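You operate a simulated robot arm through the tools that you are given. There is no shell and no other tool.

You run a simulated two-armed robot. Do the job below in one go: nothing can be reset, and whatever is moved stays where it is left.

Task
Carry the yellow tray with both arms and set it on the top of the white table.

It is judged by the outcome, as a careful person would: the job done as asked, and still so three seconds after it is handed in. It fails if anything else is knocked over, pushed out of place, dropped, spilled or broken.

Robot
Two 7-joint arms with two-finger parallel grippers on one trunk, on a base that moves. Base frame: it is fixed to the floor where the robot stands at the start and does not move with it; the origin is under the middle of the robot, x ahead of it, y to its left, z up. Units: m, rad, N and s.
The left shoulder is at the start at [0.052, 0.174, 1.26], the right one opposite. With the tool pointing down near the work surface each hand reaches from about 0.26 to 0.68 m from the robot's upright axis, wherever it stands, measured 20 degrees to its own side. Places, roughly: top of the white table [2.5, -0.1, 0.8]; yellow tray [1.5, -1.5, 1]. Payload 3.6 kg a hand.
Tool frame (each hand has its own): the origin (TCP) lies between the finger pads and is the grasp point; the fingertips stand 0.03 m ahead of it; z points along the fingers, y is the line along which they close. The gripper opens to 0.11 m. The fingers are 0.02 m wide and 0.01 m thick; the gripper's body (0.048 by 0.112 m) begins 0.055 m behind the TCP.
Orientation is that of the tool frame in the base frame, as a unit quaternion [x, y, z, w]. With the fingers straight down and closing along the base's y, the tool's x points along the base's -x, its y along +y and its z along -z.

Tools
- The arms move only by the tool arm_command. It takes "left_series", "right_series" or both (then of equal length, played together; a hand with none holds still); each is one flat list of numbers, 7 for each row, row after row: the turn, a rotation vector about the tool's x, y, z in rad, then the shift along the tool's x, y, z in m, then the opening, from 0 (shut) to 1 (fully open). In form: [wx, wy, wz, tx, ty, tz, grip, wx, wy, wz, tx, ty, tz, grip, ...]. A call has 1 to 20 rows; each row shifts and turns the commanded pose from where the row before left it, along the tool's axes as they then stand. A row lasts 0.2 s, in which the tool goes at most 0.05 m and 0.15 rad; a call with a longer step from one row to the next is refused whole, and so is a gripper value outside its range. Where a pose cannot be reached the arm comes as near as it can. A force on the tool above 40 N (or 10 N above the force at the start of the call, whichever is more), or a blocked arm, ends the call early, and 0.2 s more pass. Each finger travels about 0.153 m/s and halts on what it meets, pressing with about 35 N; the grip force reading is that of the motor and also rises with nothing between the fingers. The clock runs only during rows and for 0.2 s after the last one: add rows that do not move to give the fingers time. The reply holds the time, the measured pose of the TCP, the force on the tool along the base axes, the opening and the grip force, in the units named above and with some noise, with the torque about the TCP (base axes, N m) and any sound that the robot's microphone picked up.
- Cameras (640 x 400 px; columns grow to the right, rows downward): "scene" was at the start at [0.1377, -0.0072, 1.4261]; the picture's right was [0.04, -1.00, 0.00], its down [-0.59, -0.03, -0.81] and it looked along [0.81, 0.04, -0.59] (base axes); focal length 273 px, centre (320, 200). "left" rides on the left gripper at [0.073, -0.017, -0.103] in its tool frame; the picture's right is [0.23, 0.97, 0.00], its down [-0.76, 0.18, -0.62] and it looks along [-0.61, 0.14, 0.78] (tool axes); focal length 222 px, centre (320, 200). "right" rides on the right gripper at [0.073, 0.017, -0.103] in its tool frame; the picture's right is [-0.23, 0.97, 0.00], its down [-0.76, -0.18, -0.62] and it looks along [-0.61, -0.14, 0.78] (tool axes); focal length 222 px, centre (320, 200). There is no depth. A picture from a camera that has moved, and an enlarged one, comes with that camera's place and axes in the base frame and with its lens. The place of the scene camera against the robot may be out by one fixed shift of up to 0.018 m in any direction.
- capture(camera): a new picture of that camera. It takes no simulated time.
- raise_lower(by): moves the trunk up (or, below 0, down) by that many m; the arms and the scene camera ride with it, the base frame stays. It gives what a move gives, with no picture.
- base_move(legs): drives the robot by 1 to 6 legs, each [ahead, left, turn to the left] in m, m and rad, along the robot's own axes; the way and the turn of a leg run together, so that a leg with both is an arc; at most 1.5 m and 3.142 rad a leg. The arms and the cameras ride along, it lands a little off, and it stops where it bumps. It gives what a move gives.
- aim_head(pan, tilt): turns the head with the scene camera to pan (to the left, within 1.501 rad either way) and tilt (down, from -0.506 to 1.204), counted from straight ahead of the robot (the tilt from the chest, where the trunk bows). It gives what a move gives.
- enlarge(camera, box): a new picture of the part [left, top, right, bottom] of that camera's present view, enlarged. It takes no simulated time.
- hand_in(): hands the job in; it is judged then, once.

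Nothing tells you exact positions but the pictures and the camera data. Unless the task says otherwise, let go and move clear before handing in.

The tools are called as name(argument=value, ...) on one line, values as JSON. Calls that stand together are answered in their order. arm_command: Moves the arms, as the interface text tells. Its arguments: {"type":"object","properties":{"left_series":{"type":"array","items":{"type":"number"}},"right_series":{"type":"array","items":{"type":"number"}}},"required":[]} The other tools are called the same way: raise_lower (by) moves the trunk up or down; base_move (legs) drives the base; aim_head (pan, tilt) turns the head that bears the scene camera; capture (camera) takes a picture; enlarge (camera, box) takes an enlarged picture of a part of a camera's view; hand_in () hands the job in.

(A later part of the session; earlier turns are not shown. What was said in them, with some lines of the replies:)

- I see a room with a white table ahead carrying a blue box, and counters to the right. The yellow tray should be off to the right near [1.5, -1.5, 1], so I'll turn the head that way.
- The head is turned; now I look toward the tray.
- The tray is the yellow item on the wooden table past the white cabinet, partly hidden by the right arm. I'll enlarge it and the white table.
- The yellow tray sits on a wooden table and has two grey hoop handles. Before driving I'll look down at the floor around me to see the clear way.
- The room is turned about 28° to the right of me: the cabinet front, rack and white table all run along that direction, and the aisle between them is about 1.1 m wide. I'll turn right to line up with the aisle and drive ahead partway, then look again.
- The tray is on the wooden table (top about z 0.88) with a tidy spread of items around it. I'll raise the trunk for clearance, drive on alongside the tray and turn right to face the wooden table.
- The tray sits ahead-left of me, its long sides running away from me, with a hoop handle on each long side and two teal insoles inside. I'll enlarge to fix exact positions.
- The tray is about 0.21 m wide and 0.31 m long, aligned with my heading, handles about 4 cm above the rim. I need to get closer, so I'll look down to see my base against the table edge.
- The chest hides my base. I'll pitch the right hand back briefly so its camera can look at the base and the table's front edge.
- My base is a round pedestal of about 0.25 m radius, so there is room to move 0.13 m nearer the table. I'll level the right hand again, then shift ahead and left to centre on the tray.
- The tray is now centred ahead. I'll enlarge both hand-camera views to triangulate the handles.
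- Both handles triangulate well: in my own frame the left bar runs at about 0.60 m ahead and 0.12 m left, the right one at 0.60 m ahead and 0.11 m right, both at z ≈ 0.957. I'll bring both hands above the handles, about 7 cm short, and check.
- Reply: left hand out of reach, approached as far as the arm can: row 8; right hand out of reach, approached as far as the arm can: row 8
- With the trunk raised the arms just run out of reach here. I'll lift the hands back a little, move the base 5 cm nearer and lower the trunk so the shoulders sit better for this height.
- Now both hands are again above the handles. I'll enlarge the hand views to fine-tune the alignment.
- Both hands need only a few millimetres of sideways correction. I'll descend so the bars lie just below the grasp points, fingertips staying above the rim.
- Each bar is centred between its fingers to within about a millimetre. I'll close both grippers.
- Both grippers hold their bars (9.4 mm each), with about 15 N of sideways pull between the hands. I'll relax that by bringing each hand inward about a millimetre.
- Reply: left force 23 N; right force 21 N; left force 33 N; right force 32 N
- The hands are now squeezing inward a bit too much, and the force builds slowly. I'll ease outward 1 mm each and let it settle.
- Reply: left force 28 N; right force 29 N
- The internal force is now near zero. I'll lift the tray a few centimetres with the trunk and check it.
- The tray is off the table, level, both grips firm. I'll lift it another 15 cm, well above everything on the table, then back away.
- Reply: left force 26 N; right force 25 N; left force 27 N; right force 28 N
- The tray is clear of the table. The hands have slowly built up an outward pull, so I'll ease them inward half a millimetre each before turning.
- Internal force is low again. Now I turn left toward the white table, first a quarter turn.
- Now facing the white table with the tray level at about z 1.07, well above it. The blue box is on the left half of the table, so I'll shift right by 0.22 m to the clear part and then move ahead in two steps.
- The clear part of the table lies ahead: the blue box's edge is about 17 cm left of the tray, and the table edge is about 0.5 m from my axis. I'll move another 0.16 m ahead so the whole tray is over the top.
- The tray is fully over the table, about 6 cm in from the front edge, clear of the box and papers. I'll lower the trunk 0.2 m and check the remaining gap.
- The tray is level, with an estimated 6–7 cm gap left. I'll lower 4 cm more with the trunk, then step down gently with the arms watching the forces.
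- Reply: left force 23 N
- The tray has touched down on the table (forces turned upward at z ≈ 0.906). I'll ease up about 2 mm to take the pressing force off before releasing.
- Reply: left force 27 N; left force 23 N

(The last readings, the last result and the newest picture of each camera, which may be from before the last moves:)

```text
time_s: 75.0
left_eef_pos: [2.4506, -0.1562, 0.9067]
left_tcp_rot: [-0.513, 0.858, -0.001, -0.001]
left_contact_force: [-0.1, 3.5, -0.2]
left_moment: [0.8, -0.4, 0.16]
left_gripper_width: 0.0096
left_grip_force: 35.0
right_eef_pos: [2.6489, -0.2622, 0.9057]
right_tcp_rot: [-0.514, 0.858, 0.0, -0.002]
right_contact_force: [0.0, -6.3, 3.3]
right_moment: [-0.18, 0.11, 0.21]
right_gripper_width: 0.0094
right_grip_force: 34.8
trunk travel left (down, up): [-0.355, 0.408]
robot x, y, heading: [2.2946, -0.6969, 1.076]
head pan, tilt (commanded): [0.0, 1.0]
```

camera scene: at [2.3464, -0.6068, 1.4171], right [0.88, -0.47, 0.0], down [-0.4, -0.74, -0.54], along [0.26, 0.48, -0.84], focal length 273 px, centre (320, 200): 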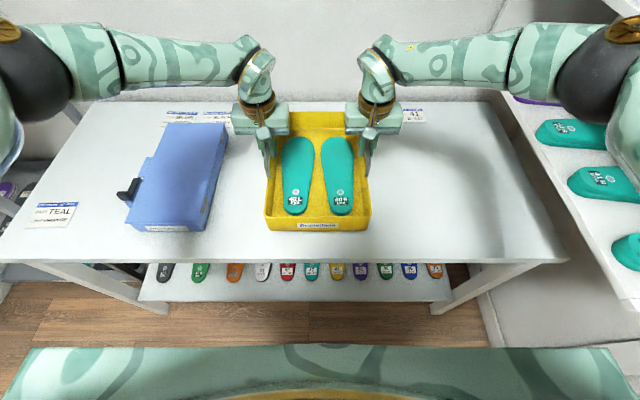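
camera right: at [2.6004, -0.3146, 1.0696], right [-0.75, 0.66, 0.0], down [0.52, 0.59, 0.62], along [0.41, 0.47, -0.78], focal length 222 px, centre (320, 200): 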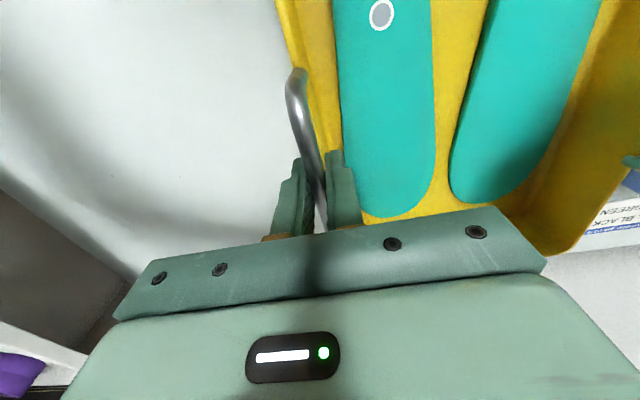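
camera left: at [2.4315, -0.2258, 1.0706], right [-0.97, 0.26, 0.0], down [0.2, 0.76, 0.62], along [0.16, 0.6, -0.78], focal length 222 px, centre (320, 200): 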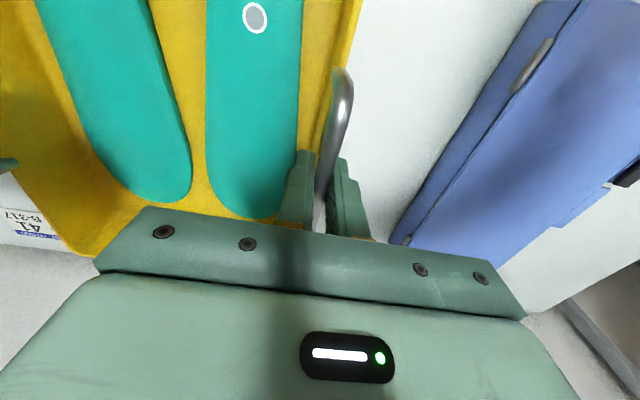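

Forces are now nearly zero with the tray resting on the table. I'll open both grippers partway.

arm_command(left_series=[0, 0, 0, 0, 0, 0, 0.15, 0, 0, 0, 0, 0, 0, 0.3, 0, 0, 0, 0, 0, 0, 0.35, 0, 0, 0, 0, 0, 0, 0.35], right_series=[0, 0, 0, 0, 0, 0, 0.15, 0, 0, 0, 0, 0, 0, 0.3, 0, 0, 0, 0, 0, 0, 0.35, 0, 0, 0, 0, 0, 0, 0.35])

capture(camera="left")

capture(camera="right")

enlarge(camera="scene", box=[200, 90, 440, 270])

```text
time_s: 76.0
left_eef_pos: [2.4512, -0.155, 0.9066]
left_tcp_rot: [-0.514, 0.858, -0.001, 0.001]
left_contact_force: [0.6, -0.3, 0.1]
left_moment: [0.0, 0.01, 0.0]
left_gripper_width: 0.0386
left_grip_force: 0.1
right_eef_pos: [2.6493, -0.2598, 0.9065]
right_tcp_rot: [-0.514, 0.858, 0.0, -0.002]
right_contact_force: [-0.1, 0.7, 0.1]
right_moment: [-0.01, -0.02, 0.0]
right_gripper_width: 0.0388
right_grip_force: 0.2
trunk travel left (down, up): [-0.355, 0.408]
robot x, y, heading: [2.2902, -0.6984, 1.077]
head pan, tilt (commanded): [0.0, 1.0]
```

```text
taken
camera left: at [2.4314, -0.2261, 1.0109], right [-0.97, 0.26, 0.0], down [0.2, 0.76, 0.62], along [0.16, 0.6, -0.78], focal length 222 px, centre (320, 200)
```

left: 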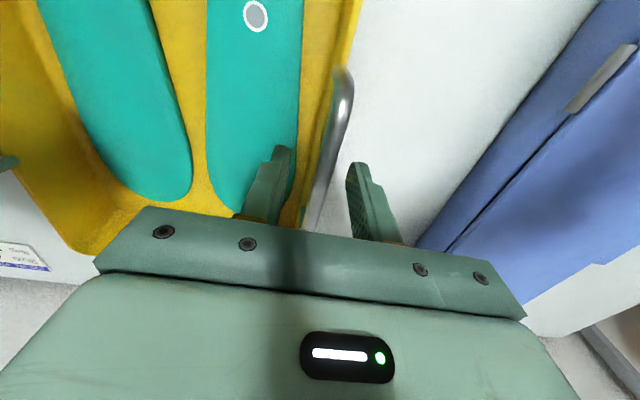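

```text
taken
camera right: at [2.6003, -0.3145, 1.0089], right [-0.75, 0.66, 0.0], down [0.52, 0.59, 0.62], along [0.41, 0.47, -0.78], focal length 222 px, centre (320, 200)
```

right: 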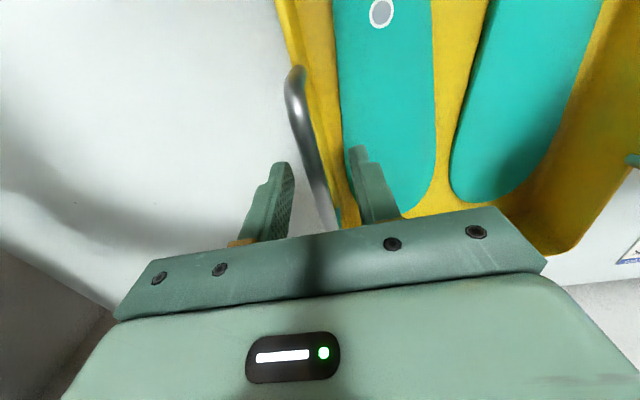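

```text
2.22 times, centred on (320, 180) of scene
camera zoom: at [2.3522, -0.5961, 1.3765], right [0.88, -0.47, 0.0], down [-0.4, -0.74, -0.54], along [0.26, 0.48, -0.84], focal length 607 px, centre (320, 244)
```

zoom: 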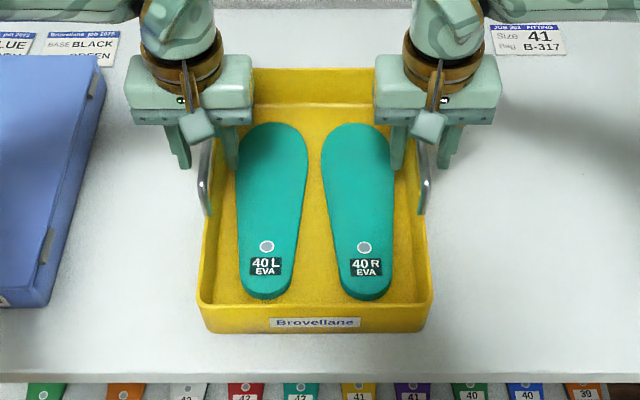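

The tray stays put and both hands are free of the bars. I'll lift both hands straight up, well clear.

arm_command(left_series=[0, 0, 0, 0, 0, -0.015, 0.35, 0, 0, 0, 0, 0, -0.02, 0.35, 0, 0, 0, 0, 0, -0.03, 0.35, 0, 0, 0, 0, 0, -0.04, 0.35, 0, 0, 0, 0, 0, -0.04, 0.35, 0, 0, 0, 0, 0, 0, 0.35], right_series=[0, 0, 0, 0, 0, -0.015, 0.35, 0, 0, 0, 0, 0, -0.02, 0.35, 0, 0, 0, 0, 0, -0.03, 0.35, 0, 0, 0, 0, 0, -0.04, 0.35, 0, 0, 0, 0, 0, -0.04, 0.35, 0, 0, 0, 0, 0, 0, 0.35])

capture(camera="scene")

capture(camera="left")

```text
time_s: 77.4
left_eef_pos: [2.4516, -0.1546, 1.0529]
left_tcp_rot: [-0.514, 0.858, -0.001, 0.0]
left_contact_force: [-0.5, -0.2, -0.3]
left_moment: [0.0, -0.01, -0.01]
left_gripper_width: 0.0385
left_grip_force: 0.0
right_eef_pos: [2.6495, -0.2589, 1.0506]
right_tcp_rot: [-0.514, 0.858, 0.0, -0.002]
right_contact_force: [0.2, 0.3, -1.0]
right_moment: [-0.01, -0.01, -0.03]
right_gripper_width: 0.0385
right_grip_force: 0.0
trunk travel left (down, up): [-0.355, 0.408]
robot x, y, heading: [2.2918, -0.7027, 1.075]
head pan, tilt (commanded): [0.0, 1.0]
```

```text
taken
camera scene: at [2.3525, -0.5953, 1.3763], right [0.88, -0.47, 0.0], down [-0.4, -0.74, -0.54], along [0.26, 0.47, -0.84], focal length 273 px, centre (320, 200)
```

scene: 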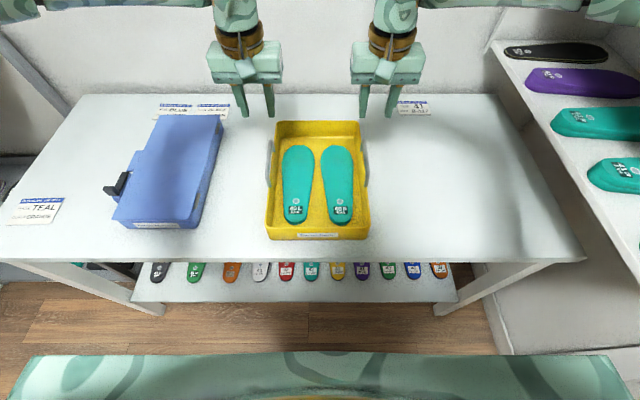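

```text
taken
camera left: at [2.4321, -0.2259, 1.1563], right [-0.97, 0.26, 0.0], down [0.2, 0.76, 0.62], along [0.16, 0.6, -0.78], focal length 222 px, centre (320, 200)
```

left: 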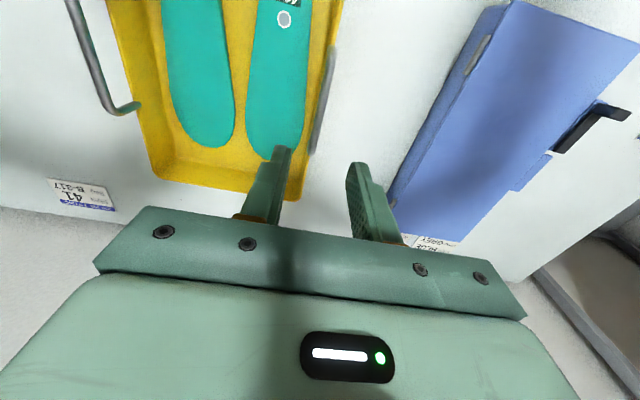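

The tray rests flat and wholly on the white table, with the insoles still inside and the blue box and papers untouched. I'll back the robot away a little to be fully clear.

base_move(legs=[[-0.25, 0, 0]])

capture(camera="scene")

```text
time_s: 79.2
left_eef_pos: [2.3334, -0.3746, 1.053]
left_tcp_rot: [-0.512, 0.859, 0.0, 0.001]
left_contact_force: [0.0, 0.2, 0.4]
left_moment: [0.02, 0.03, 0.01]
left_gripper_width: 0.0383
left_grip_force: 0.1
right_eef_pos: [2.5319, -0.4806, 1.0518]
right_tcp_rot: [-0.513, 0.859, 0.0, -0.002]
right_contact_force: [-1.1, 0.0, 0.1]
right_moment: [-0.01, 0.0, 0.03]
right_gripper_width: 0.0385
right_grip_force: 0.1
trunk travel left (down, up): [-0.355, 0.408]
robot x, y, heading: [2.1765, -0.9194, 1.075]
head pan, tilt (commanded): [0.0, 1.0]
```

```text
taken
camera scene: at [2.2341, -0.8155, 1.3766], right [0.88, -0.47, 0.0], down [-0.4, -0.74, -0.54], along [0.26, 0.48, -0.84], focal length 273 px, centre (320, 200)
```

scene: 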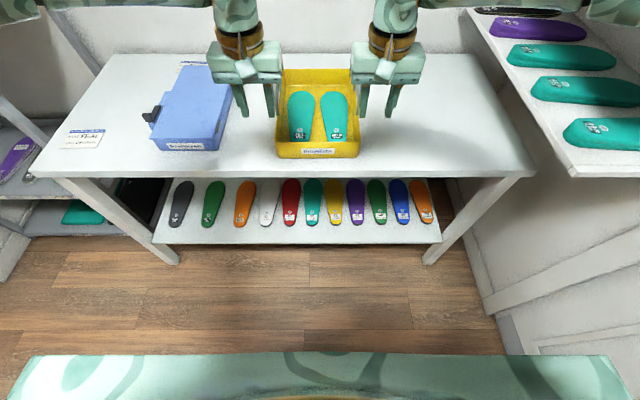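

The yellow tray stands upright on the white table's top with both insoles inside, and nothing else has been disturbed. The hands are empty and clear, so I'll hand the job in.

hand_in()

```text
The job is handed in.
```

The yellow tray is now on top of the white table, carried there with both arms by its two handles. I have handed the job in.

It sits flat and fully on the table, about 6 cm in from the front edge. Both teal insoles are still inside, and it is about 16 cm clear of the blue box. I saw nothing knocked over, dropped or pushed out of place in the camera views. I didn't go back to photograph the wooden table after leaving it, but the tray lifted straight up and away without touching anything there.

Both hands had let go and the robot had backed about 0.25 m away before I handed in. No verdict came back with the hand-in.
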